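You operate a simulated robot arm through the tools that you are given. There is no shell and no other tool.

The job below is to be done with a simulated robot arm. You get a single attempt, and the scene is never put back.

## Task
Machine three's emergency stop was knocked in by mistake: free it and knit two pieces.
Fine: pull the red stop out, press RESET once, set the count with the UP and DOWN keys, press START and watch till DONE.

It is judged by the outcome, as a careful person would: the job done as asked, and still so three seconds after it is handed in. It fails if anything else is knocked over, pushed out of place, dropped, spilled or broken.

## Robot
A 6-joint arm with a two-finger gripper, fixed in place. Base frame: the origin is at the foot of the arm, x ahead of it, y to its left, z up. Lengths are in mm, angles in rad, forces in N, time in s.
With the tool pointing down near the work surface it reaches from about 140 to 660 mm from the base axis. Its first joint turns from -1.152 to 1.152 rad. Payload 2.45 kg.
The TCP is the grasp point between the finger pads, 30 mm short of the fingertips. In the tool frame z runs along the fingers and y along their closing line. The gripper opens to 106 mm. The gripper's body begins 79 mm behind the TCP.
Orientation is that of the tool frame in the base frame, as a unit quaternion [w, x, y, z]. With the fingers straight down and closing along the base's y, the tool's x points along the base's -x, its y along +y and its z along -z.

## Interface
- The arm moves only by the tool arm_command. Its argument "increments" is text: rows parted by semicolons, each of 7 numbers parted by spaces: the shift along the base's x, y, z in mm, then the turn, a rotation vector about the base's x, y, z in rad, then the gripper command, from -1 (shut) to 1 (fully open), values between in proportion. In form: dx dy dz wx wy wz hand; .... A call has 1 to 20 rows; each row shifts and turns the commanded pose from where the row before left it. A row lasts 0.2 s, in which the tool goes at most 50 mm and 0.15 rad; a call with a longer step from one row to the next is refused whole, and so is a gripper value outside its range. A pose out of reach is approached as far as the arm can. The call stops where the force on the tool passes 70 N (or 10 N more than at its start, if that is more) or the arm is blocked; 0.2 s more then pass. The fingers move at their own pace (about 153 mm/s each) and stop on an object; they squeeze with about 36 N. The grip force told is the motor's: it shows also when the fingers shut on nothing. Time passes only in rows, and 0.2 s behind the last, so rows that do not move let the fingers close. The reply holds the time, the measured pose of the TCP, the force on the tool along the base axes, the opening and the grip force, in the units named above and with some noise, with the torque about the TCP (base axes, N m) and any sound that the robot's microphone picked up.
- Cameras (640 x 400 px; columns grow to the right, rows downward): "scene" is fixed at [36.8, 391.4, 1424.4]; the picture's right is [-0.92, -0.39, 0.00], its down [-0.14, 0.34, -0.93] and it looks along [0.36, -0.86, -0.37] (base axes); focal length 271 px, centre (320, 200). "wrist" rides on the gripper at [76, -2, -106] in the tool frame; the picture's right is [0.02, 1.00, 0.00], its down [-0.78, 0.02, -0.62] and it looks along [-0.62, 0.01, 0.78] (tool axes); focal length 247 px, centre (320, 200). There is no depth. A picture from a camera that has moved, and an enlarged one, comes with that camera's place and axes in the base frame and with its lens.
- snapshot(camera): a new picture of that camera. It takes no simulated time.
- close_up(camera, box): a new picture of the part [left, top, right, bottom] of that camera's present view, enlarged. It takes no simulated time.
- sign_off(): hands the job in; it is judged then, once.

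Nothing tells you positions but the pictures and the camera data. Unless the task says otherwise, let go and move clear before handing in.

The tools are called after ">>>" as a command line: name --argument value ..., lists and objects as JSON in quotes. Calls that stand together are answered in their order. arm_command: Moves the arm, as the interface text tells. Its arguments: {"type":"object","properties":{"increments":{"type":"string"}},"required":["increments"]} The other tools are called the same way: snapshot (camera) takes a picture; close_up (camera, box) takes an enlarged picture of a part of a camera's view; sign_off () hands the job in.

At the start:

```text
time: 0.0
tcp_pos: [193.6, -190.4, 1366.5]
tool_rot: [-0.001, 0.0, 1.0, 0.0]
contact_force: [-0.5, -1.2, -0.1]
wrist_torque: [-0.02, -0.01, 0.0]
finger_gap: 106.0
finger_force: 0.0
```

scene: 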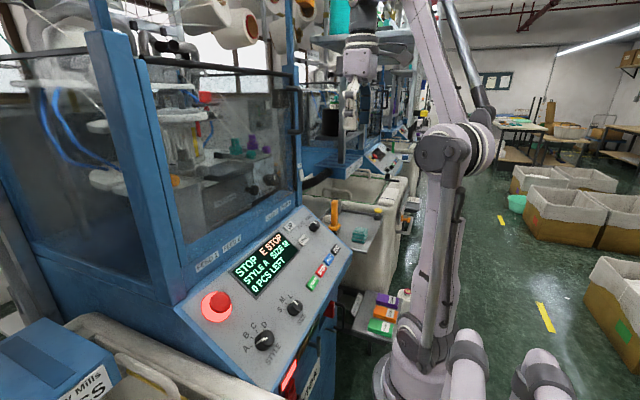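
wrist: 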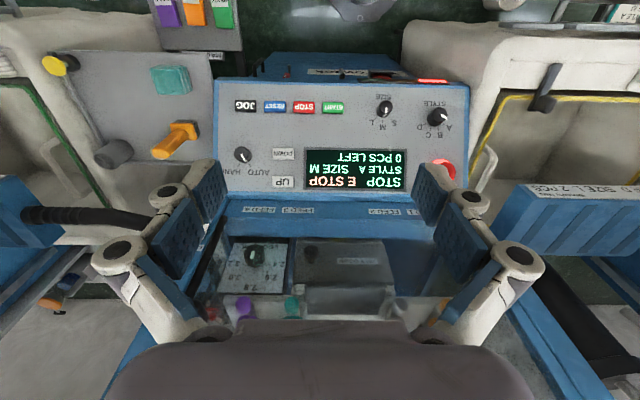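

The panel under the gripper shows "STOP E STOP, STYLE A SIZE M, 0 PCS LEFT", with a lit red stop at its end. I'll take enlarged views first to read the keys, labels and any notes.

>>> close_up --camera "scene" --box '[180, 200, 360, 390]'

>>> close_up --camera "wrist" --box '[210, 60, 480, 230]'

>>> close_up --camera "scene" --box '[0, 300, 200, 400]'

>>> close_up --camera "wrist" --box '[470, 60, 640, 240]'

>>> close_up --camera "scene" --box '[280, 120, 440, 260]'

```text
2.11 times, centred on (270, 295) of scene
camera zoom: at [36.8, 391.4, 1424.4], right [-0.92, -0.39, 0.0], down [-0.14, 0.34, -0.93], along [0.36, -0.86, -0.37], focal length 571 px, centre (425, 0)
```

zoom: 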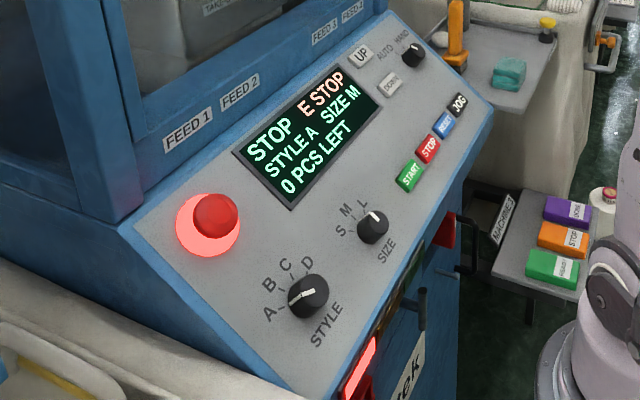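

```text
2.35 times, centred on (345, 145) of wrist
camera zoom: at [117.5, -191.6, 1474.2], right [-0.02, 1.0, 0.0], down [0.78, 0.02, 0.62], along [0.62, 0.01, -0.78], focal length 581 px, centre (261, 329)
```

zoom: 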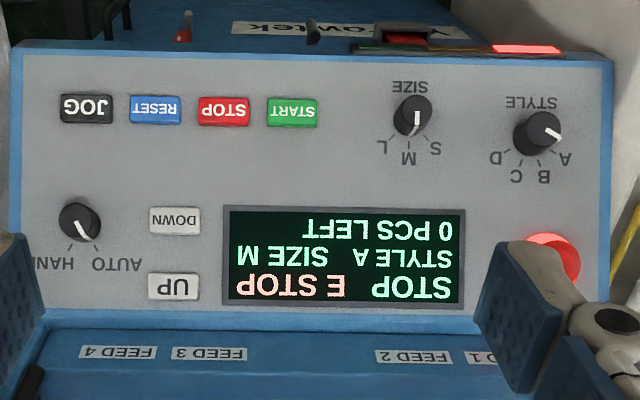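

```text
3.20 times, centred on (100, 350) of scene
camera zoom: at [36.8, 391.4, 1424.4], right [-0.92, -0.39, 0.0], down [-0.14, 0.34, -0.93], along [0.36, -0.86, -0.37], focal length 868 px, centre (1024, -280)
```

zoom: 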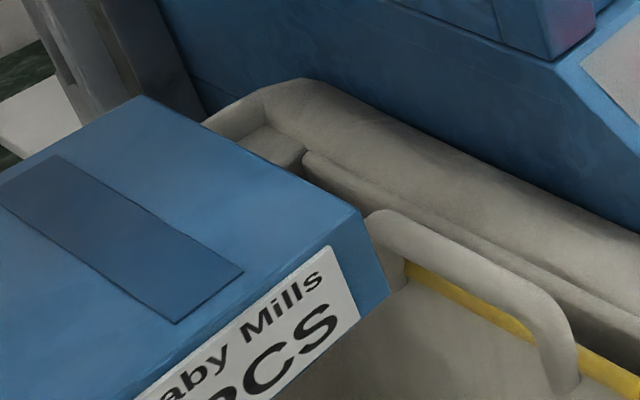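

```text
2.22 times, centred on (555, 150) of wrist
camera zoom: at [117.5, -191.6, 1474.2], right [-0.02, 1.0, 0.0], down [0.78, 0.02, 0.62], along [0.62, 0.01, -0.78], focal length 549 px, centre (-202, 311)
```

zoom: 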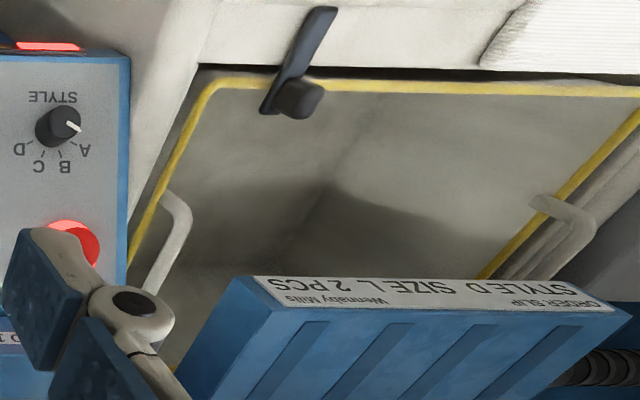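

```text
2.86 times, centred on (360, 190) of scene
camera zoom: at [36.8, 391.4, 1424.4], right [-0.92, -0.39, 0.0], down [-0.14, 0.34, -0.93], along [0.36, -0.86, -0.37], focal length 775 px, centre (206, 229)
```

zoom: 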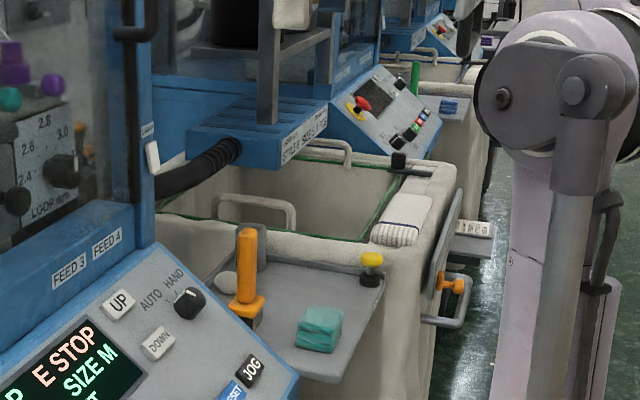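

The panel reads clearly, and there are slips and signs nearby. I'll enlarge those and the mode knob before moving, to be sure which machine this is and what state it is in.

>>> close_up --camera "scene" --box '[325, 280, 415, 345]'

>>> close_up --camera "scene" --box '[270, 215, 330, 255]'

>>> close_up --camera "scene" --box '[330, 130, 430, 190]'

>>> close_up --camera "scene" --box '[270, 330, 350, 400]'

>>> close_up --camera "scene" --box '[185, 270, 325, 360]'

>>> close_up --camera "wrist" --box '[140, 0, 300, 100]'

>>> close_up --camera "wrist" --box '[210, 70, 310, 200]'

>>> close_up --camera "wrist" --box '[0, 180, 100, 320]'

```text
6.15 times, centred on (370, 312) of scene
camera zoom: at [36.8, 391.4, 1424.4], right [-0.92, -0.39, 0.0], down [-0.14, 0.34, -0.93], along [0.36, -0.86, -0.37], focal length 1670 px, centre (12, -492)
```

zoom: 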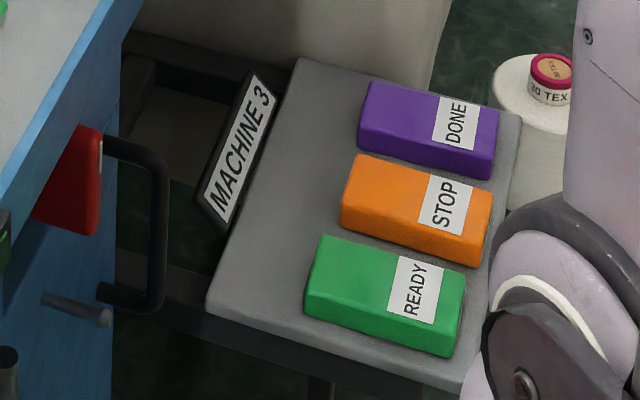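

```text
10.00 times, centred on (300, 235) of scene
camera zoom: at [36.8, 391.4, 1424.4], right [-0.92, -0.39, 0.0], down [-0.14, 0.34, -0.93], along [0.36, -0.86, -0.37], focal length 2714 px, centre (520, -150)
```

zoom: 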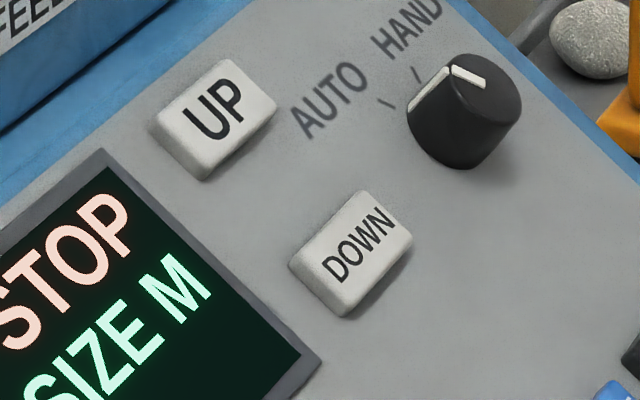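

```text
6.40 times, centred on (380, 160) of scene
camera zoom: at [36.8, 391.4, 1424.4], right [-0.92, -0.39, 0.0], down [-0.14, 0.34, -0.93], along [0.36, -0.86, -0.37], focal length 1737 px, centre (-64, 456)
```

zoom: 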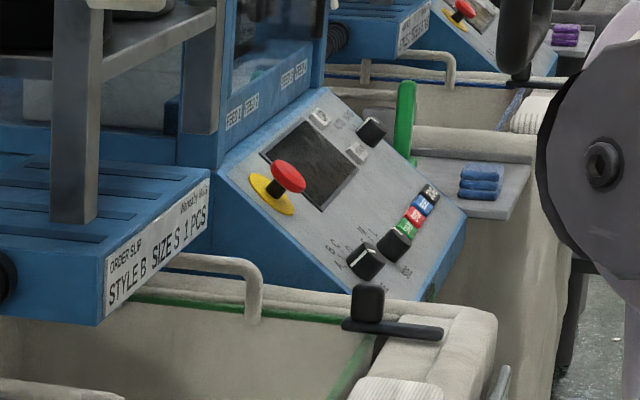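

```text
5.71 times, centred on (310, 365) of scene
camera zoom: at [36.8, 391.4, 1424.4], right [-0.92, -0.39, 0.0], down [-0.14, 0.34, -0.93], along [0.36, -0.86, -0.37], focal length 1551 px, centre (377, -743)
```

zoom: 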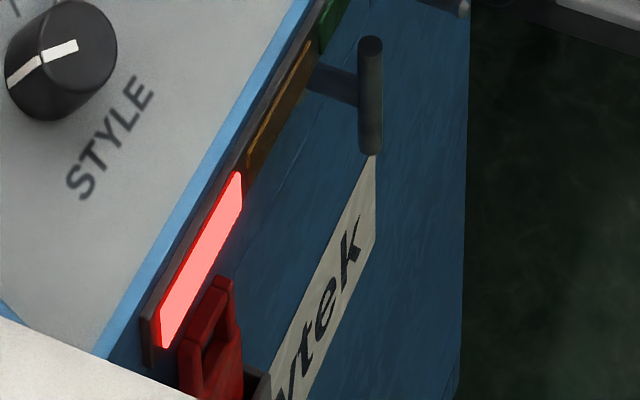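

```text
4.44 times, centred on (255, 315) of scene
camera zoom: at [36.8, 391.4, 1424.4], right [-0.92, -0.39, 0.0], down [-0.14, 0.34, -0.93], along [0.36, -0.86, -0.37], focal length 1206 px, centre (609, -311)
```

zoom: 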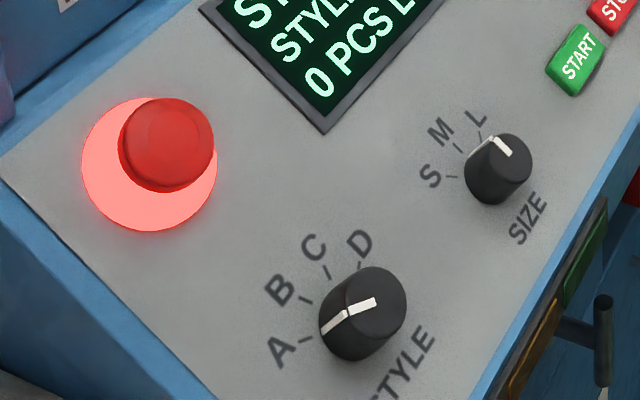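

```text
4.00 times, centred on (220, 50) of wrist
camera zoom: at [117.5, -191.6, 1474.2], right [-0.02, 1.0, 0.0], down [0.78, 0.02, 0.62], along [0.62, 0.01, -0.78], focal length 988 px, centre (720, 800)
```

zoom: 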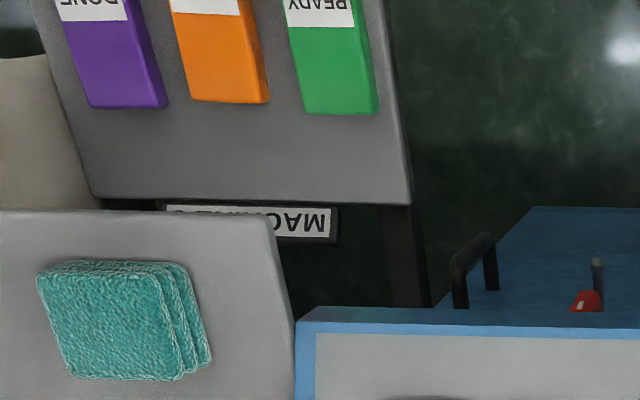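

```text
3.08 times, centred on (260, 135) of wrist
camera zoom: at [117.5, -191.6, 1474.2], right [-0.02, 1.0, 0.0], down [0.78, 0.02, 0.62], along [0.62, 0.01, -0.78], focal length 760 px, centre (505, 400)
```

zoom: 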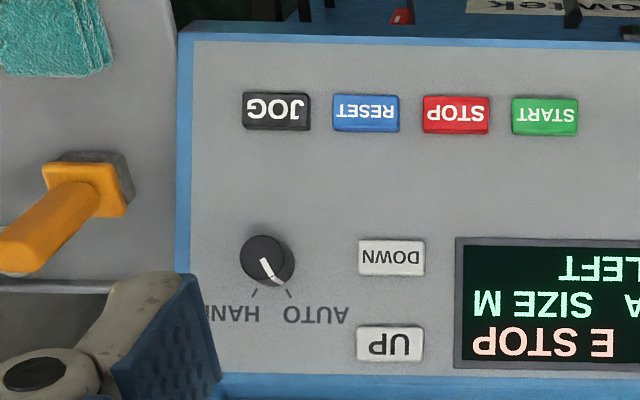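

```text
2.86 times, centred on (50, 250) of wrist
camera zoom: at [117.5, -191.6, 1474.2], right [-0.02, 1.0, 0.0], down [0.78, 0.02, 0.62], along [0.62, 0.01, -0.78], focal length 706 px, centre (1091, 57)
```

zoom: 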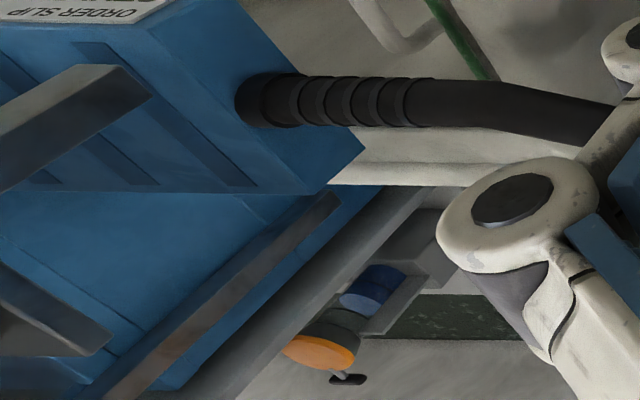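

The panel rises away from the arm, tilted about 38°. START is near (290, -161, 939), DOWN near (368, -265, 1002) and the stop near (386, 72, 1033). The mode knob looks to be on AUTO and the sign reads MACHINE 3. I'll shift left, well above the panel, for an unobstructed view of the stop.

>>> arm_command --increments "0 40 0 0 0 0 1; 0 40 0 0 0 0 1; 0 40 0 0 0 0 1; 0 40 0 0 0 0 1; 0 0 0 0 0 0 1"

>>> snapshot --camera "wrist"

>>> snapshot --camera "scene"

```text
time: 1.2
tcp_pos: [191.9, -28.7, 1367.8]
tool_rot: [-0.001, 0.0, 1.0, -0.001]
contact_force: [-0.3, 0.2, 0.6]
wrist_torque: [0.03, 0.01, 0.0]
finger_gap: 105.8
finger_force: 0.1
```

```text
taken
camera wrist: at [116.8, -30.6, 1475.5], right [-0.02, 1.0, 0.0], down [0.78, 0.02, 0.62], along [0.62, 0.01, -0.78], focal length 247 px, centre (320, 200)
```

wrist: 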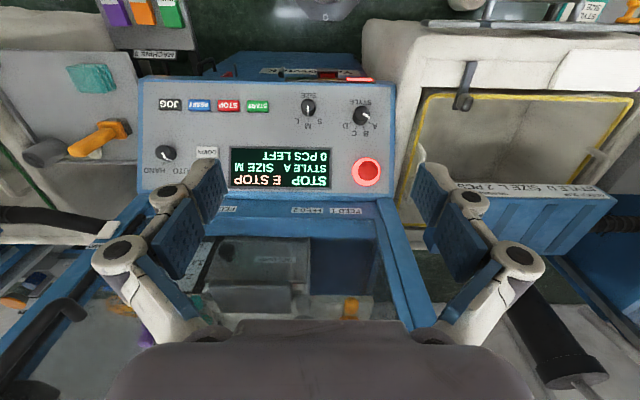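

```text
taken
```

scene: 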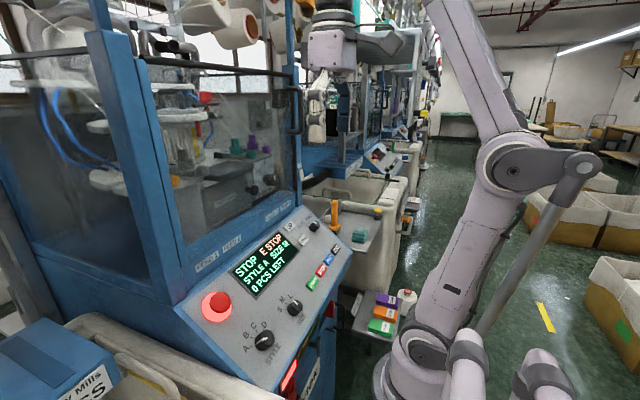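

The stop is now in full view, right of centre, and the fingers are clear of it. I'll enlarge the panel to measure it.

>>> close_up --camera "wrist" --box '[130, 70, 410, 245]'

>>> close_up --camera "wrist" --box '[330, 140, 410, 190]'

>>> close_up --camera "scene" --box '[185, 280, 249, 320]'

>>> close_up --camera "wrist" --box '[430, 170, 630, 230]'

```text
2.29 times, centred on (270, 158) of wrist
camera zoom: at [116.8, -30.6, 1475.5], right [-0.02, 1.0, 0.0], down [0.78, 0.02, 0.62], along [0.62, 0.01, -0.78], focal length 564 px, centre (434, 297)
```

zoom: 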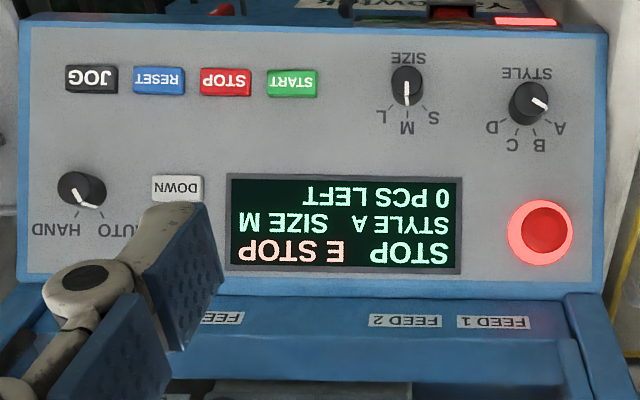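

```text
8.00 times, centred on (370, 165) of wrist
camera zoom: at [116.8, -30.6, 1475.5], right [-0.02, 1.0, 0.0], down [0.78, 0.02, 0.62], along [0.62, 0.01, -0.78], focal length 1976 px, centre (-80, 480)
```

zoom: 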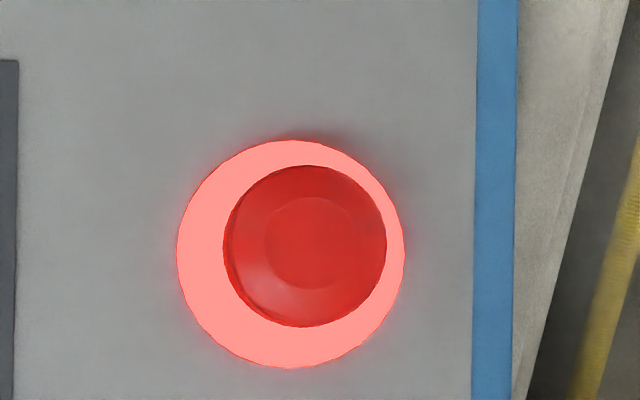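

```text
10.00 times, centred on (217, 300) of scene
camera zoom: at [36.7, 391.4, 1424.4], right [-0.92, -0.39, 0.0], down [-0.14, 0.34, -0.93], along [0.36, -0.86, -0.37], focal length 2714 px, centre (1350, -800)
```

zoom: 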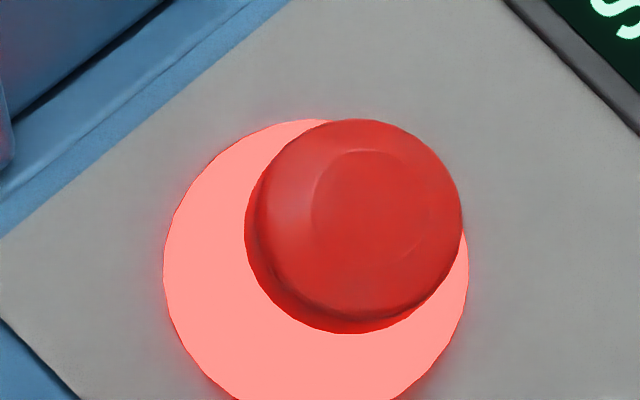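

```text
3.20 times, centred on (530, 200) of wrist
camera zoom: at [116.8, -30.6, 1475.5], right [-0.02, 1.0, 0.0], down [0.78, 0.02, 0.62], along [0.62, 0.01, -0.78], focal length 790 px, centre (-352, 200)
```

zoom: 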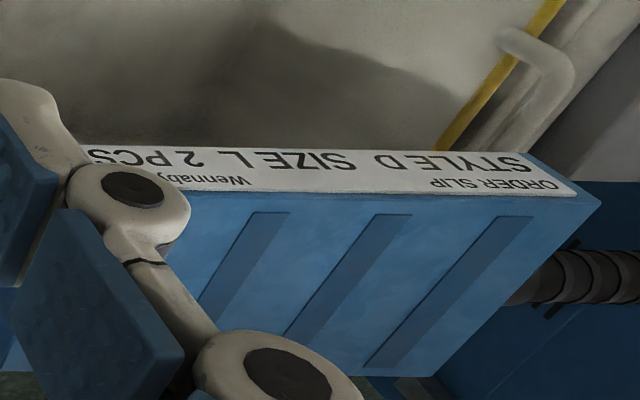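

The stop's ring is centred near (394, 72, 1028), about 60 mm across. The cap is about 41 mm wide and stands about 19 mm above the panel. I'll tilt the tool square to the panel and come down to about 110 mm off the stop with the fingers part open.

>>> arm_command --increments "13.4 10 -25.4 0 -0.067 0 0.5; 13.4 10 -25.4 0 -0.067 0 0.5; 13.4 10 -25.4 0 -0.067 0 0.5; 13.4 10 -25.4 0 -0.067 0 0.5; 13.4 10 -25.4 0 -0.067 0 0.5; 13.4 10 -25.4 0 -0.067 0 0.5; 13.4 10 -25.4 0 -0.067 0 0.5; 13.4 10 -25.4 0 -0.067 0 0.5; 13.4 10 -25.4 0 -0.067 0 0.5; 13.4 10 -25.4 0 -0.067 0 0.5; 0 0 0 0 0 0 0.5"

>>> snapshot --camera "wrist"

>>> snapshot --camera "scene"

```text
time: 3.6
tcp_pos: [328.0, 70.5, 1112.7]
tool_rot: [0.33, 0.0, 0.944, 0.0]
contact_force: [0.8, -0.5, 0.3]
wrist_torque: [0.0, 0.0, 0.0]
finger_gap: 79.4
finger_force: 0.0
```

```text
taken
camera wrist: at [203.1, 68.5, 1149.3], right [-0.02, 1.0, -0.01], down [0.23, 0.02, 0.97], along [0.97, 0.01, -0.23], focal length 247 px, centre (320, 200)
```

wrist: 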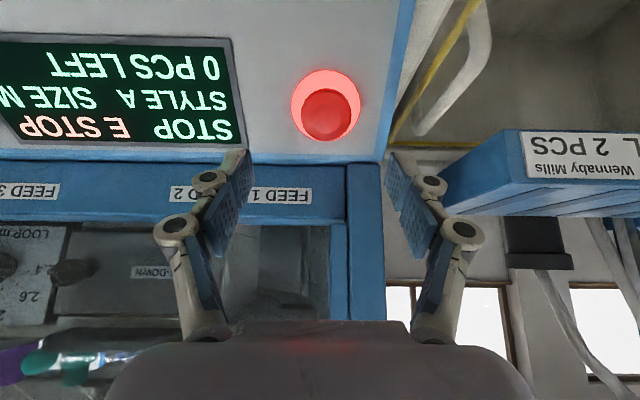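

```text
taken
```

scene: 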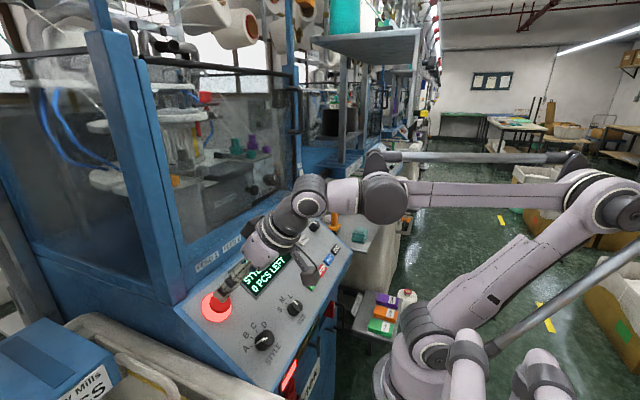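

The tool is square to the panel and the stop is nearly on the approach axis. I'll enlarge it to trim the aim.

>>> close_up --camera "wrist" --box '[270, 60, 390, 135]'

>>> close_up --camera "scene" --box '[190, 220, 310, 340]'

```text
5.33 times, centred on (330, 98) of wrist
camera zoom: at [203.1, 68.5, 1149.3], right [-0.02, 1.0, -0.01], down [0.23, 0.02, 0.97], along [0.97, 0.01, -0.23], focal length 1317 px, centre (267, 747)
```

zoom: 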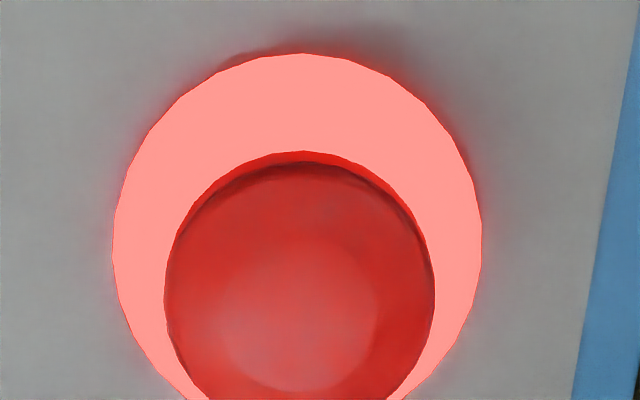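

```text
3.33 times, centred on (250, 280) of scene
camera zoom: at [36.8, 391.4, 1424.4], right [-0.92, -0.39, 0.0], down [-0.14, 0.34, -0.93], along [0.36, -0.86, -0.37], focal length 905 px, centre (553, -67)
```

zoom: 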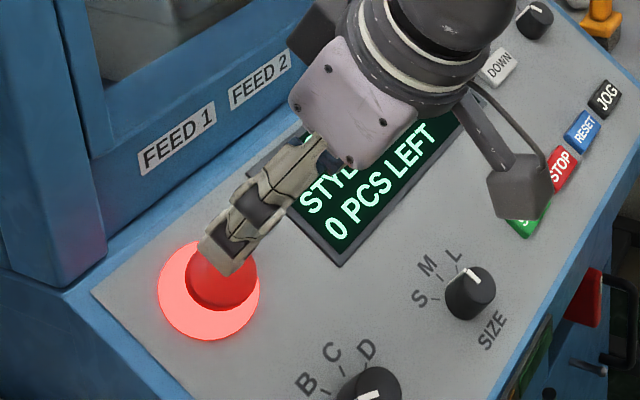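

The ring sits about 120 mm ahead of the TCP, about 5 mm low on the slope and 3.5 mm to the left. I'll trim that offset, advance 50 mm and look again before closing in.

>>> arm_command --increments "-3.9 3.5 -3.1 0 0 0 0.5; 10.4 0 -13 0 0 0 0.5; 10.4 0 -13 0 0 0 0.5; 10.4 0 -13 0 0 0 0.5; 0 0 0 0 0 0 0.5"

>>> snapshot --camera "wrist"

>>> close_up --camera "scene" --box '[180, 240, 276, 340]'

```text
time: 4.8
tcp_pos: [355.5, 73.7, 1070.2]
tool_rot: [0.329, 0.001, 0.944, 0.0]
contact_force: [0.3, 0.1, -0.5]
wrist_torque: [0.02, 0.0, 0.04]
finger_gap: 79.7
finger_force: 0.1
```

```text
taken
camera wrist: at [230.0, 71.8, 1107.2], right [-0.02, 1.0, -0.01], down [0.23, 0.02, 0.97], along [0.97, 0.01, -0.23], focal length 247 px, centre (320, 200)
```

wrist: 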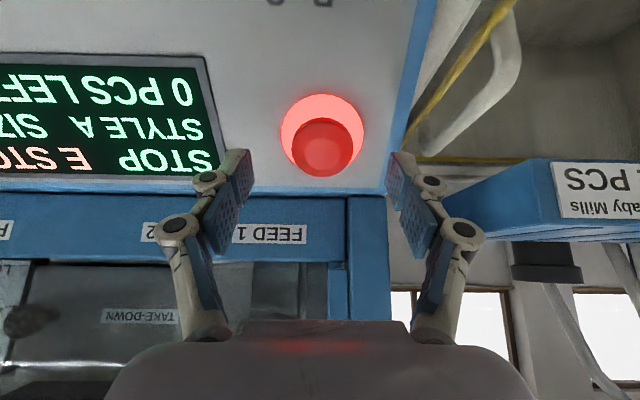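

```text
4.00 times, centred on (228, 290) of scene
camera zoom: at [36.8, 391.4, 1424.4], right [-0.92, -0.39, 0.0], down [-0.14, 0.34, -0.93], along [0.36, -0.86, -0.37], focal length 1086 px, centre (688, -160)
```

zoom: 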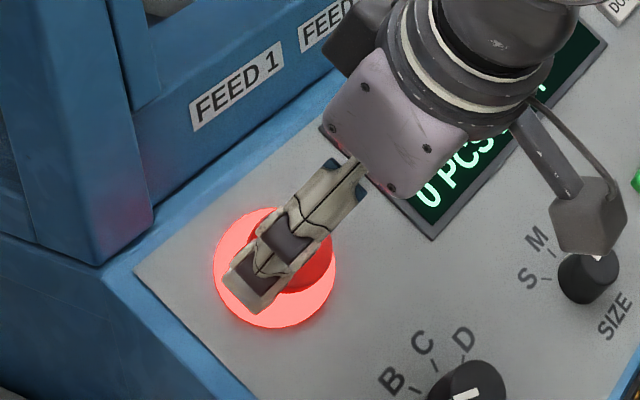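

>>> close_up --camera "wrist" --box '[240, 80, 400, 180]'

```text
4.00 times, centred on (320, 130) of wrist
camera zoom: at [230.0, 71.8, 1107.2], right [-0.02, 1.0, -0.01], down [0.23, 0.02, 0.97], along [0.97, 0.01, -0.23], focal length 988 px, centre (320, 480)
```

zoom: 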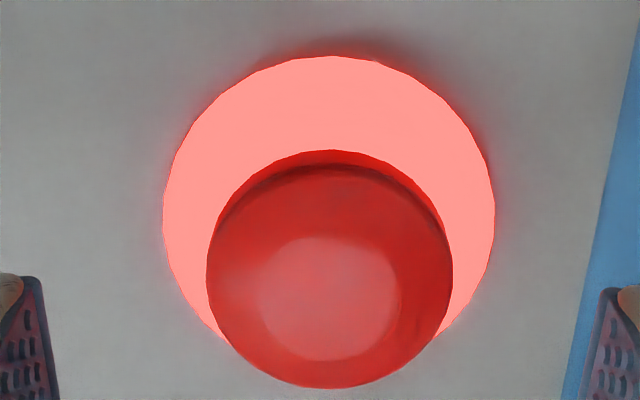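

The stop is centred on the approach axis to within about 2 mm, with the panel 62–69 mm past the TCP. I'll advance 25 mm so the fingers straddle the cap with the tips just off the panel, then close.

>>> arm_command --increments "7.8 0 -9.8 0 0 0 0.5; 7.8 0 -9.8 0 0 0 0.5; 0 0 0 0 0 0 0.5"

>>> snapshot --camera "wrist"

>>> close_up --camera "scene" --box '[180, 240, 276, 340]'

```text
time: 5.6
tcp_pos: [371.6, 73.4, 1051.4]
tool_rot: [0.329, -0.001, 0.944, 0.001]
contact_force: [-0.4, 0.7, 0.3]
wrist_torque: [0.03, 0.02, 0.02]
finger_gap: 79.4
finger_force: 0.1
```

```text
taken
camera wrist: at [245.4, 71.5, 1087.7], right [-0.02, 1.0, -0.01], down [0.23, 0.02, 0.97], along [0.97, 0.01, -0.23], focal length 247 px, centre (320, 200)
```

wrist: 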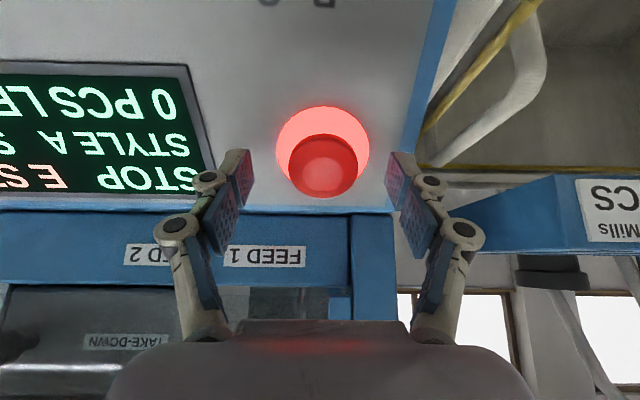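

```text
4.00 times, centred on (228, 290) of scene
camera zoom: at [36.8, 391.4, 1424.4], right [-0.92, -0.39, 0.0], down [-0.14, 0.34, -0.93], along [0.36, -0.86, -0.37], focal length 1086 px, centre (688, -160)
```

zoom: 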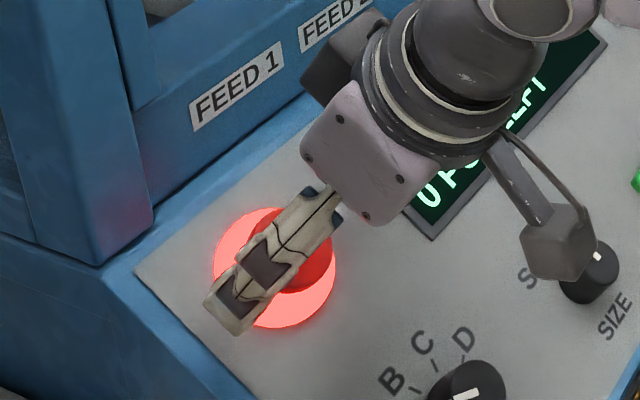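

The fingers straddle the cap, overlapping it by about 10 mm with the tips about 7 mm off the panel. I'll close on it.

>>> arm_command --increments "0 0 0 0 0 0 -0.2; 0 0 0 0 0 0 -1; 0 0 0 0 0 0 -1; 0 0 0 0 0 0 -1"

>>> snapshot --camera "wrist"

>>> close_up --camera "scene" --box '[180, 220, 320, 340]'

```text
time: 6.6
tcp_pos: [371.2, 75.0, 1051.9]
tool_rot: [0.33, 0.0, 0.944, 0.001]
contact_force: [-3.0, 19.9, 2.9]
wrist_torque: [0.38, -0.08, 0.35]
finger_gap: 41.1
finger_force: 44.6
```

```text
taken
camera wrist: at [245.2, 72.9, 1087.9], right [-0.02, 1.0, -0.01], down [0.23, 0.01, 0.97], along [0.97, 0.02, -0.23], focal length 247 px, centre (320, 200)
```

wrist: 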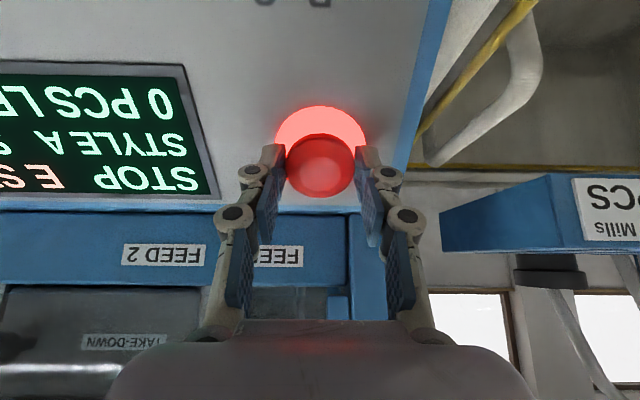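

```text
3.33 times, centred on (250, 280) of scene
camera zoom: at [36.6, 392.0, 1424.2], right [-0.92, -0.39, 0.0], down [-0.14, 0.34, -0.93], along [0.36, -0.86, -0.37], focal length 905 px, centre (553, -67)
```

zoom: 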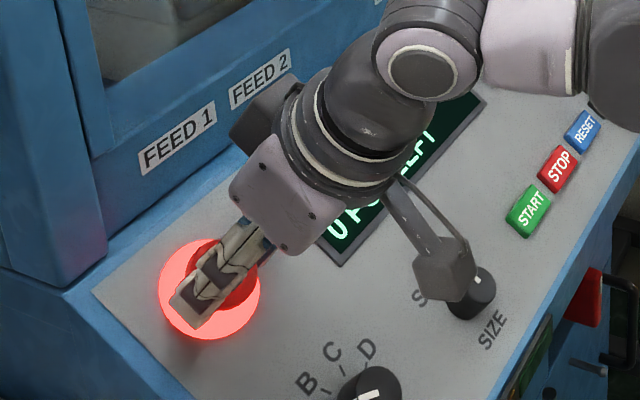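

The cap is gripped at 41 mm. I'll ease the sideways load with a small shift left, then draw the stop out slowly along the panel normal.

>>> arm_command --increments "0 1.5 0 0 0 0 -1; -1.9 0 2.3 0 0 0 -1; -1.9 0 2.3 0 0 0 -1; -1.9 0 2.3 0 0 0 -1; 0 0 0 0 0 0 -1"

>>> snapshot --camera "wrist"

>>> close_up --camera "scene" --box '[180, 220, 320, 340]'

```text
time: 7.8
tcp_pos: [366.7, 76.3, 1057.2]
tool_rot: [0.329, 0.0, 0.944, -0.001]
contact_force: [23.5, 9.6, -25.6]
wrist_torque: [0.12, -0.12, 0.16]
finger_gap: 40.9
finger_force: 45.1
```

```text
taken
camera wrist: at [240.2, 73.5, 1094.2], right [-0.02, 1.0, -0.01], down [0.23, 0.02, 0.97], along [0.97, 0.01, -0.23], focal length 247 px, centre (320, 200)
```

wrist: 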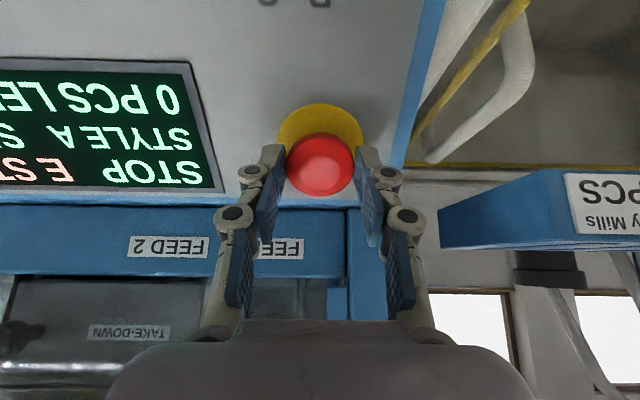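

```text
3.33 times, centred on (250, 280) of scene
camera zoom: at [37.8, 391.7, 1424.3], right [-0.92, -0.39, 0.0], down [-0.14, 0.34, -0.93], along [0.36, -0.86, -0.37], focal length 905 px, centre (553, -67)
```

zoom: 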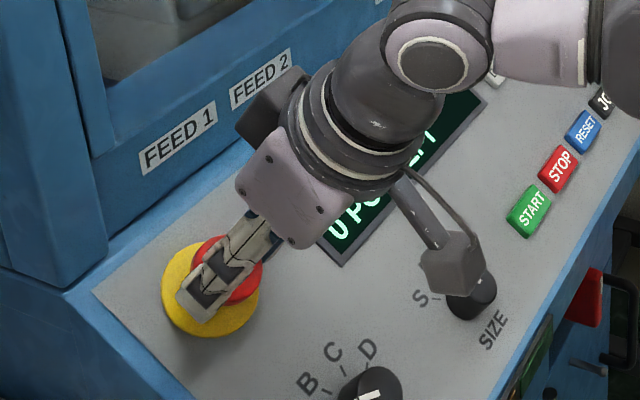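

The ring has gone from glowing red to yellow, so the stop is coming out. I'll draw it a little further to make sure it seats, then open and check.

>>> arm_command --increments "-1 0 1.2 0 0 0 -1; 0 0 0 0 0 0 -1"

>>> close_up --camera "wrist" --box '[0, 50, 240, 200]'

```text
time: 8.4
tcp_pos: [364.9, 74.9, 1059.0]
tool_rot: [0.328, 0.0, 0.945, -0.001]
contact_force: [23.3, 6.6, -26.1]
wrist_torque: [0.11, 0.19, 0.08]
finger_gap: 40.9
finger_force: 44.6
```

```text
2.67 times, centred on (120, 125) of wrist
camera zoom: at [239.1, 73.5, 1095.6], right [-0.02, 1.0, -0.01], down [0.23, 0.02, 0.97], along [0.97, 0.01, -0.23], focal length 659 px, centre (853, 400)
```

zoom: 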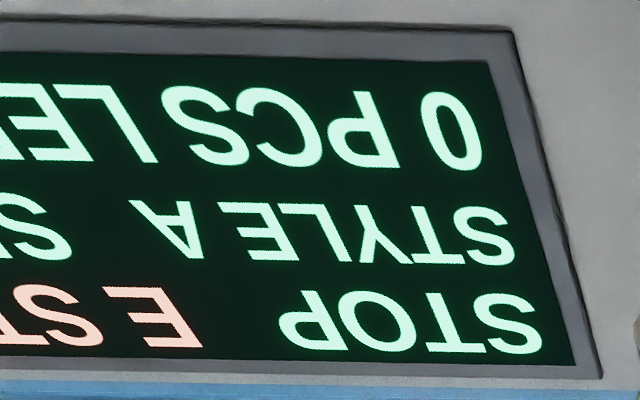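

The force held steady at about 35 N while the tool moved, so the cap is at its end stop. I'll open, back straight off along the normal, and check that it stays out.

>>> arm_command --increments "1 0 -1.2 0 0 0 0.5; 0 0 0 0 0 0 0.5; 0 0 0 0 0 0 0.5; -15.6 0 19.5 0 0 0 0.5; -15.6 0 19.5 0 0 0 0.5; -15.6 0 19.5 0 0 0 0.5; -15.6 0 19.5 0 0 0 0.5; 0 0 0 0 0 0 0.5"

>>> snapshot --camera "wrist"

>>> close_up --camera "scene" --box '[180, 220, 320, 340]'

```text
time: 10.2
tcp_pos: [303.0, 74.5, 1136.3]
tool_rot: [0.329, 0.0, 0.944, 0.0]
contact_force: [0.1, -0.4, 0.1]
wrist_torque: [0.02, -0.01, -0.02]
finger_gap: 79.4
finger_force: 0.0
```

```text
taken
camera wrist: at [176.7, 73.3, 1173.0], right [-0.02, 1.0, -0.01], down [0.23, 0.02, 0.97], along [0.97, 0.01, -0.23], focal length 247 px, centre (320, 200)
```

wrist: 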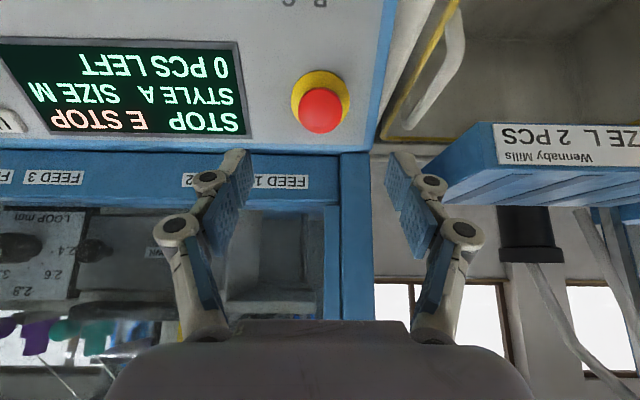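

```text
3.33 times, centred on (250, 280) of scene
camera zoom: at [36.8, 391.4, 1424.4], right [-0.92, -0.39, 0.0], down [-0.14, 0.34, -0.93], along [0.36, -0.86, -0.37], focal length 905 px, centre (553, -67)
```

zoom: 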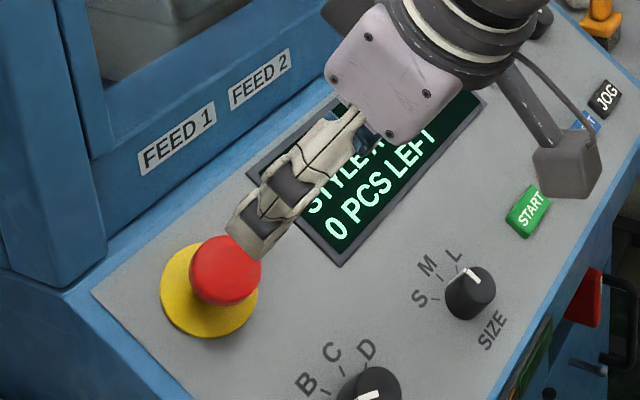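

The stop is out, and the display waits for RESET. From the stop's position I put RESET near (289, -281, 938). I'll shut the fingers and travel well above the panel to a hover about 100 mm off RESET, where joint 1 may be near its limit.

>>> arm_command --increments "-6.4 -29.6 -10 0 0 0 -1; -6.4 -29.6 -10 0 0 0 -1; -6.4 -29.6 -10 0 0 0 -1; -6.4 -29.6 -10 0 0 0 -1; -6.4 -29.6 -10 0 0 0 -1; -6.4 -29.6 -10 0 0 0 -1; -6.4 -29.6 -10 0 0 0 -1; -6.4 -29.6 -10 0 0 0 -1; -6.4 -29.6 -10 0 0 0 -1; -6.4 -29.6 -10 0 0 0 -1; -6.4 -29.6 -10 0 0 0 -1; -6.4 -29.6 -10 0 0 0 -1; 0 0 0 0 0 0 -1"

>>> snapshot --camera "wrist"

>>> snapshot --camera "scene"

```text
time: 13.0
tcp_pos: [269.0, -258.2, 1016.2]
tool_rot: [0.328, 0.001, 0.945, -0.001]
contact_force: [-0.2, 0.5, -0.1]
wrist_torque: [-0.02, -0.05, 0.0]
finger_gap: 0.0
finger_force: 28.6
out of reach, approached as far as the arm can: row 10, 11, 12
```

```text
taken
camera wrist: at [143.0, -260.5, 1052.8], right [-0.02, 1.0, -0.01], down [0.23, 0.02, 0.97], along [0.97, 0.01, -0.23], focal length 247 px, centre (320, 200)
```

wrist: 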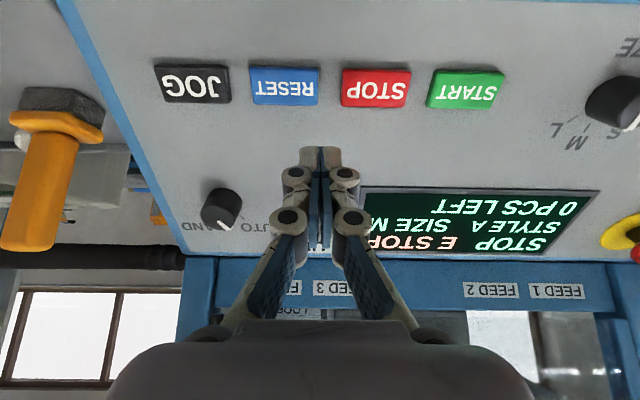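

```text
taken
```

scene: 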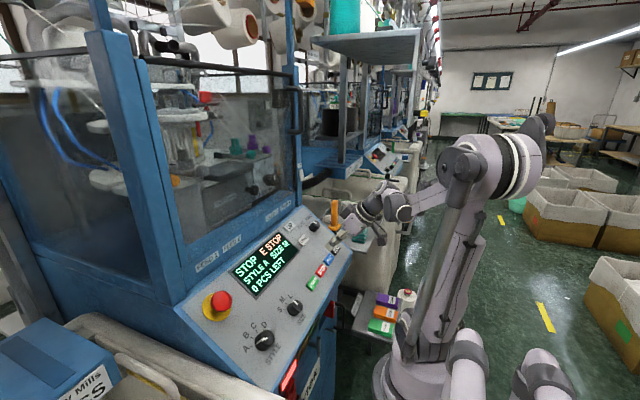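

As expected, that tilt is out of reach at RESET because joint 1 is at its limit. I'll reduce the tilt here, clear of the panel, and read the pose. RESET's top then works out near (285, -283, 943).

>>> arm_command --increments "0 0 0 0 0.117 0 -1; 0 0 0 0 0.117 0 -1; 0 0 0 0 0.117 0 -1; 0 0 0 0 0 0 -1"

>>> snapshot --camera "wrist"

```text
time: 14.0
tcp_pos: [268.8, -258.7, 1015.6]
tool_rot: [0.158, 0.0, 0.987, 0.001]
contact_force: [-0.2, 0.0, -0.6]
wrist_torque: [0.01, 0.03, -0.03]
finger_gap: 0.0
finger_force: 28.6
```

```text
taken
camera wrist: at [163.3, -260.5, 1094.1], right [-0.02, 1.0, -0.01], down [0.55, 0.02, 0.84], along [0.84, 0.01, -0.55], focal length 247 px, centre (320, 200)
```

wrist: 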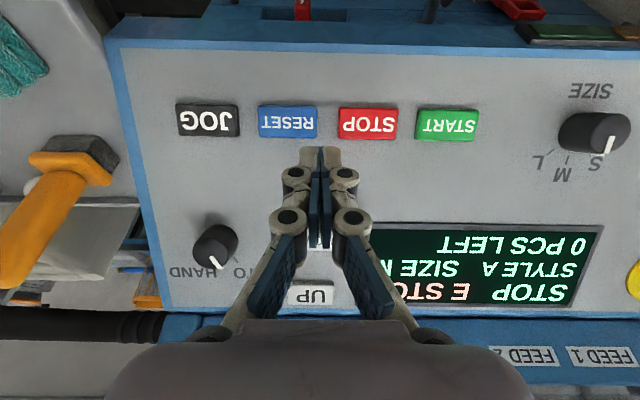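

The pose is reachable now, and RESET measures near (286, -284, 944) again. I'll move to a hover about 50 mm off it, in line with its centre.

>>> arm_command --increments "-8 -12.5 1.3 0 0 0 -1; -8 -12.6 1.3 0 0 0 -1; 0 0 0 0 0 0 -1"

>>> snapshot --camera "wrist"

```text
time: 14.8
tcp_pos: [253.2, -284.2, 1017.3]
tool_rot: [0.158, 0.001, 0.987, 0.0]
contact_force: [0.1, 0.0, 0.0]
wrist_torque: [-0.02, -0.03, 0.02]
finger_gap: 0.1
finger_force: 28.6
```

```text
taken
camera wrist: at [147.1, -285.5, 1096.5], right [-0.02, 1.0, -0.01], down [0.55, 0.02, 0.84], along [0.84, 0.01, -0.55], focal length 247 px, centre (320, 200)
```

wrist: 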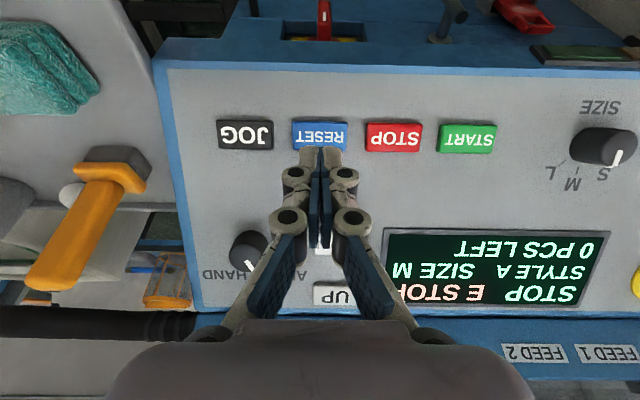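

The tip lines up with RESET. I'll close to about 10 mm off and check again before pressing.

>>> arm_command --increments "6.3 0 -19 0 0 0 -1; 6.2 0 -19 0 0 0 -1; 0 0 0 0 0 0 -1"

>>> close_up --camera "wrist" --box '[200, 80, 440, 230]'

>>> close_up --camera "scene" --box '[270, 210, 370, 300]'

```text
time: 15.6
tcp_pos: [265.7, -284.0, 980.2]
tool_rot: [0.159, 0.0, 0.987, 0.0]
contact_force: [-0.2, 0.1, -0.3]
wrist_torque: [0.02, 0.01, -0.01]
finger_gap: 0.0
finger_force: 28.5
```

```text
2.67 times, centred on (320, 155) of wrist
camera zoom: at [159.7, -285.3, 1058.5], right [-0.02, 1.0, -0.01], down [0.55, 0.02, 0.84], along [0.84, 0.01, -0.55], focal length 659 px, centre (320, 320)
```

zoom: 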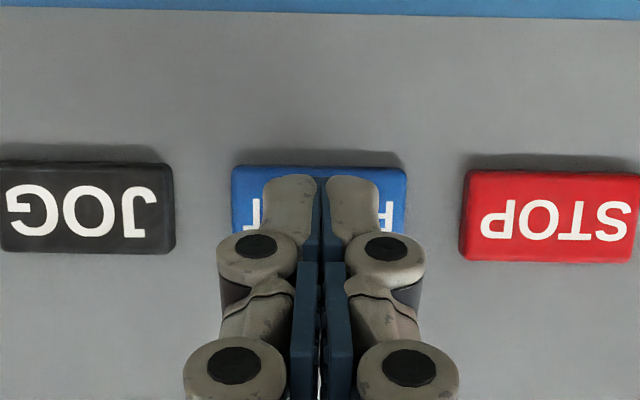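

```text
4.44 times, centred on (320, 255) of scene
camera zoom: at [36.8, 391.4, 1424.4], right [-0.92, -0.39, 0.0], down [-0.14, 0.34, -0.93], along [0.36, -0.86, -0.37], focal length 1206 px, centre (320, -44)
```

zoom: 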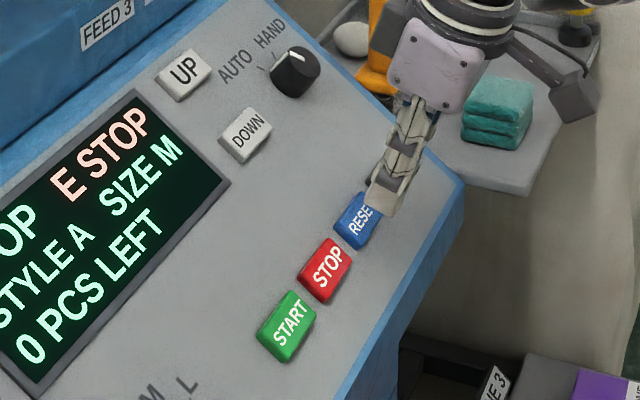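

The tip is over RESET with an uncertain gap of 10–20 mm. I'll creep 8 mm closer and look again.

>>> arm_command --increments "1.25 0 -3.8 0 0 0 -1; 1.25 0 -3.8 0 0 0 -1; 0 0 0 0 0 0 -1"

>>> close_up --camera "wrist" --box '[200, 80, 440, 230]'

>>> close_up --camera "scene" --box '[310, 225, 350, 265]'

```text
time: 16.4
tcp_pos: [267.6, -283.6, 972.4]
tool_rot: [0.159, 0.0, 0.987, 0.001]
contact_force: [-0.9, 0.7, -0.3]
wrist_torque: [-0.02, 0.0, -0.02]
finger_gap: 0.0
finger_force: 28.6
```

```text
2.67 times, centred on (320, 155) of wrist
camera zoom: at [162.0, -285.2, 1050.8], right [-0.02, 1.0, -0.01], down [0.55, 0.02, 0.84], along [0.84, 0.01, -0.55], focal length 659 px, centre (320, 320)
```

zoom: 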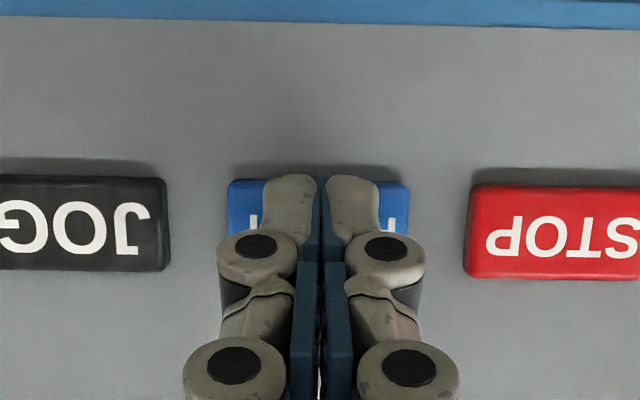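

```text
10.00 times, centred on (330, 245) of scene
camera zoom: at [36.8, 391.4, 1424.4], right [-0.92, -0.39, 0.0], down [-0.14, 0.34, -0.93], along [0.36, -0.86, -0.37], focal length 2714 px, centre (220, -250)
```

zoom: 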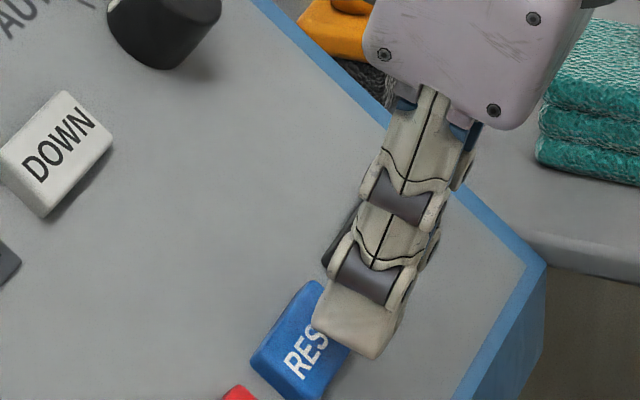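

The upper edge of the tip is aligned with RESET's centre and still about 14 mm off. I'll creep in along the panel normal, watching force and sound.

>>> arm_command --increments "1.25 0 -1.56 0 0 0 -1; 1.25 0 -1.56 0 0 0 -1; 1.25 0 -1.56 0 0 0 -1; 1.25 0 -1.56 0 0 0 -1; 1.25 0 -1.56 0 0 0 -1"

>>> close_up --camera "wrist" --box '[200, 80, 440, 230]'

>>> close_up --camera "scene" --box '[310, 225, 350, 265]'

```text
time: 17.6
tcp_pos: [273.4, -284.7, 965.2]
tool_rot: [0.16, -0.001, 0.987, 0.0]
contact_force: [-0.4, 0.0, 1.1]
wrist_torque: [-0.02, 0.0, 0.01]
finger_gap: 5.9
finger_force: 29.0
heard: click
```

```text
2.67 times, centred on (320, 155) of wrist
camera zoom: at [168.2, -285.5, 1042.8], right [-0.02, 1.0, -0.01], down [0.55, 0.02, 0.84], along [0.84, 0.01, -0.55], focal length 659 px, centre (320, 320)
```

zoom: 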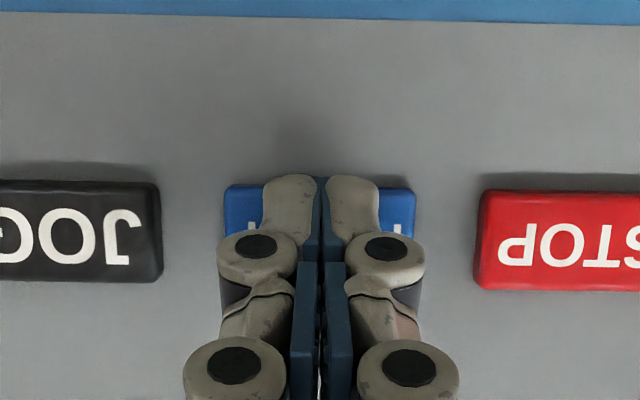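

```text
10.00 times, centred on (330, 245) of scene
camera zoom: at [36.7, 391.4, 1424.4], right [-0.92, -0.39, 0.0], down [-0.14, 0.34, -0.93], along [0.36, -0.86, -0.37], focal length 2714 px, centre (220, -250)
```

zoom: 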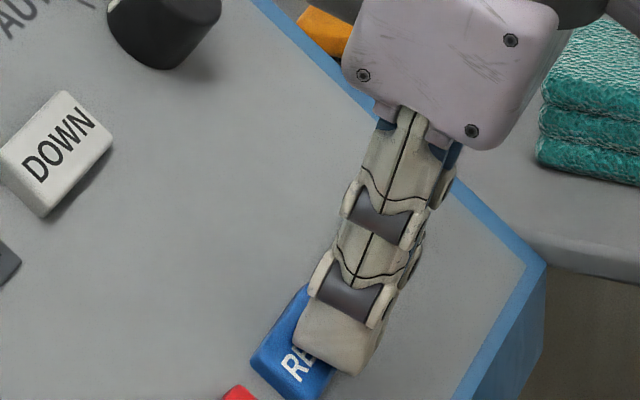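

A click was heard with only light force. I'll back straight off along the normal and read the display before doing anything else.

>>> arm_command --increments "-3.1 0 3.9 0 0 0 -1; -12.5 0 15.6 0 0 0 -1; -12.5 0 15.6 0 0 0 -1; -12.5 0 15.6 0 0 0 -1; 0 0 0 0 0 0 -1"

>>> snapshot --camera "wrist"

>>> close_up --camera "scene" --box '[190, 200, 360, 330]'

```text
time: 18.8
tcp_pos: [232.6, -284.5, 1016.0]
tool_rot: [0.159, 0.0, 0.987, 0.0]
contact_force: [0.1, -0.2, 0.8]
wrist_torque: [-0.03, 0.02, 0.01]
finger_gap: 0.0
finger_force: 28.5
```

```text
taken
camera wrist: at [127.6, -285.1, 1094.1], right [-0.02, 1.0, -0.01], down [0.55, 0.02, 0.84], along [0.84, 0.01, -0.55], focal length 247 px, centre (320, 200)
```

wrist: 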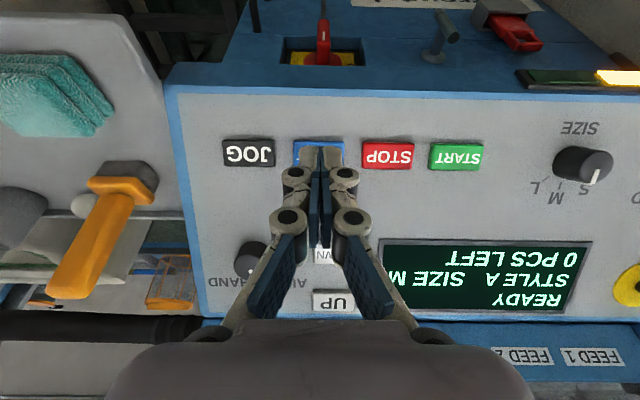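

```text
3.08 times, centred on (275, 265) of scene
camera zoom: at [36.8, 391.4, 1424.4], right [-0.92, -0.39, 0.0], down [-0.14, 0.34, -0.93], along [0.36, -0.86, -0.37], focal length 835 px, centre (458, 0)
```

zoom: 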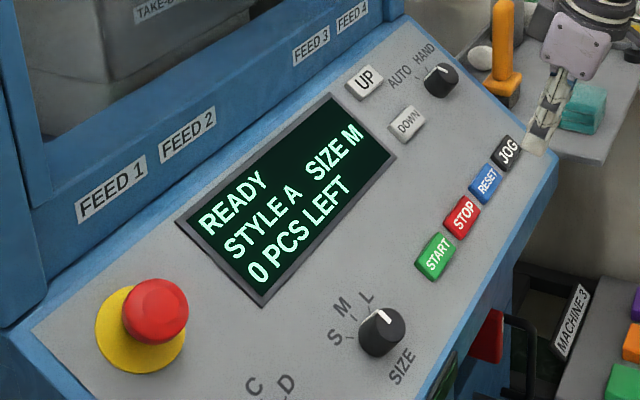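

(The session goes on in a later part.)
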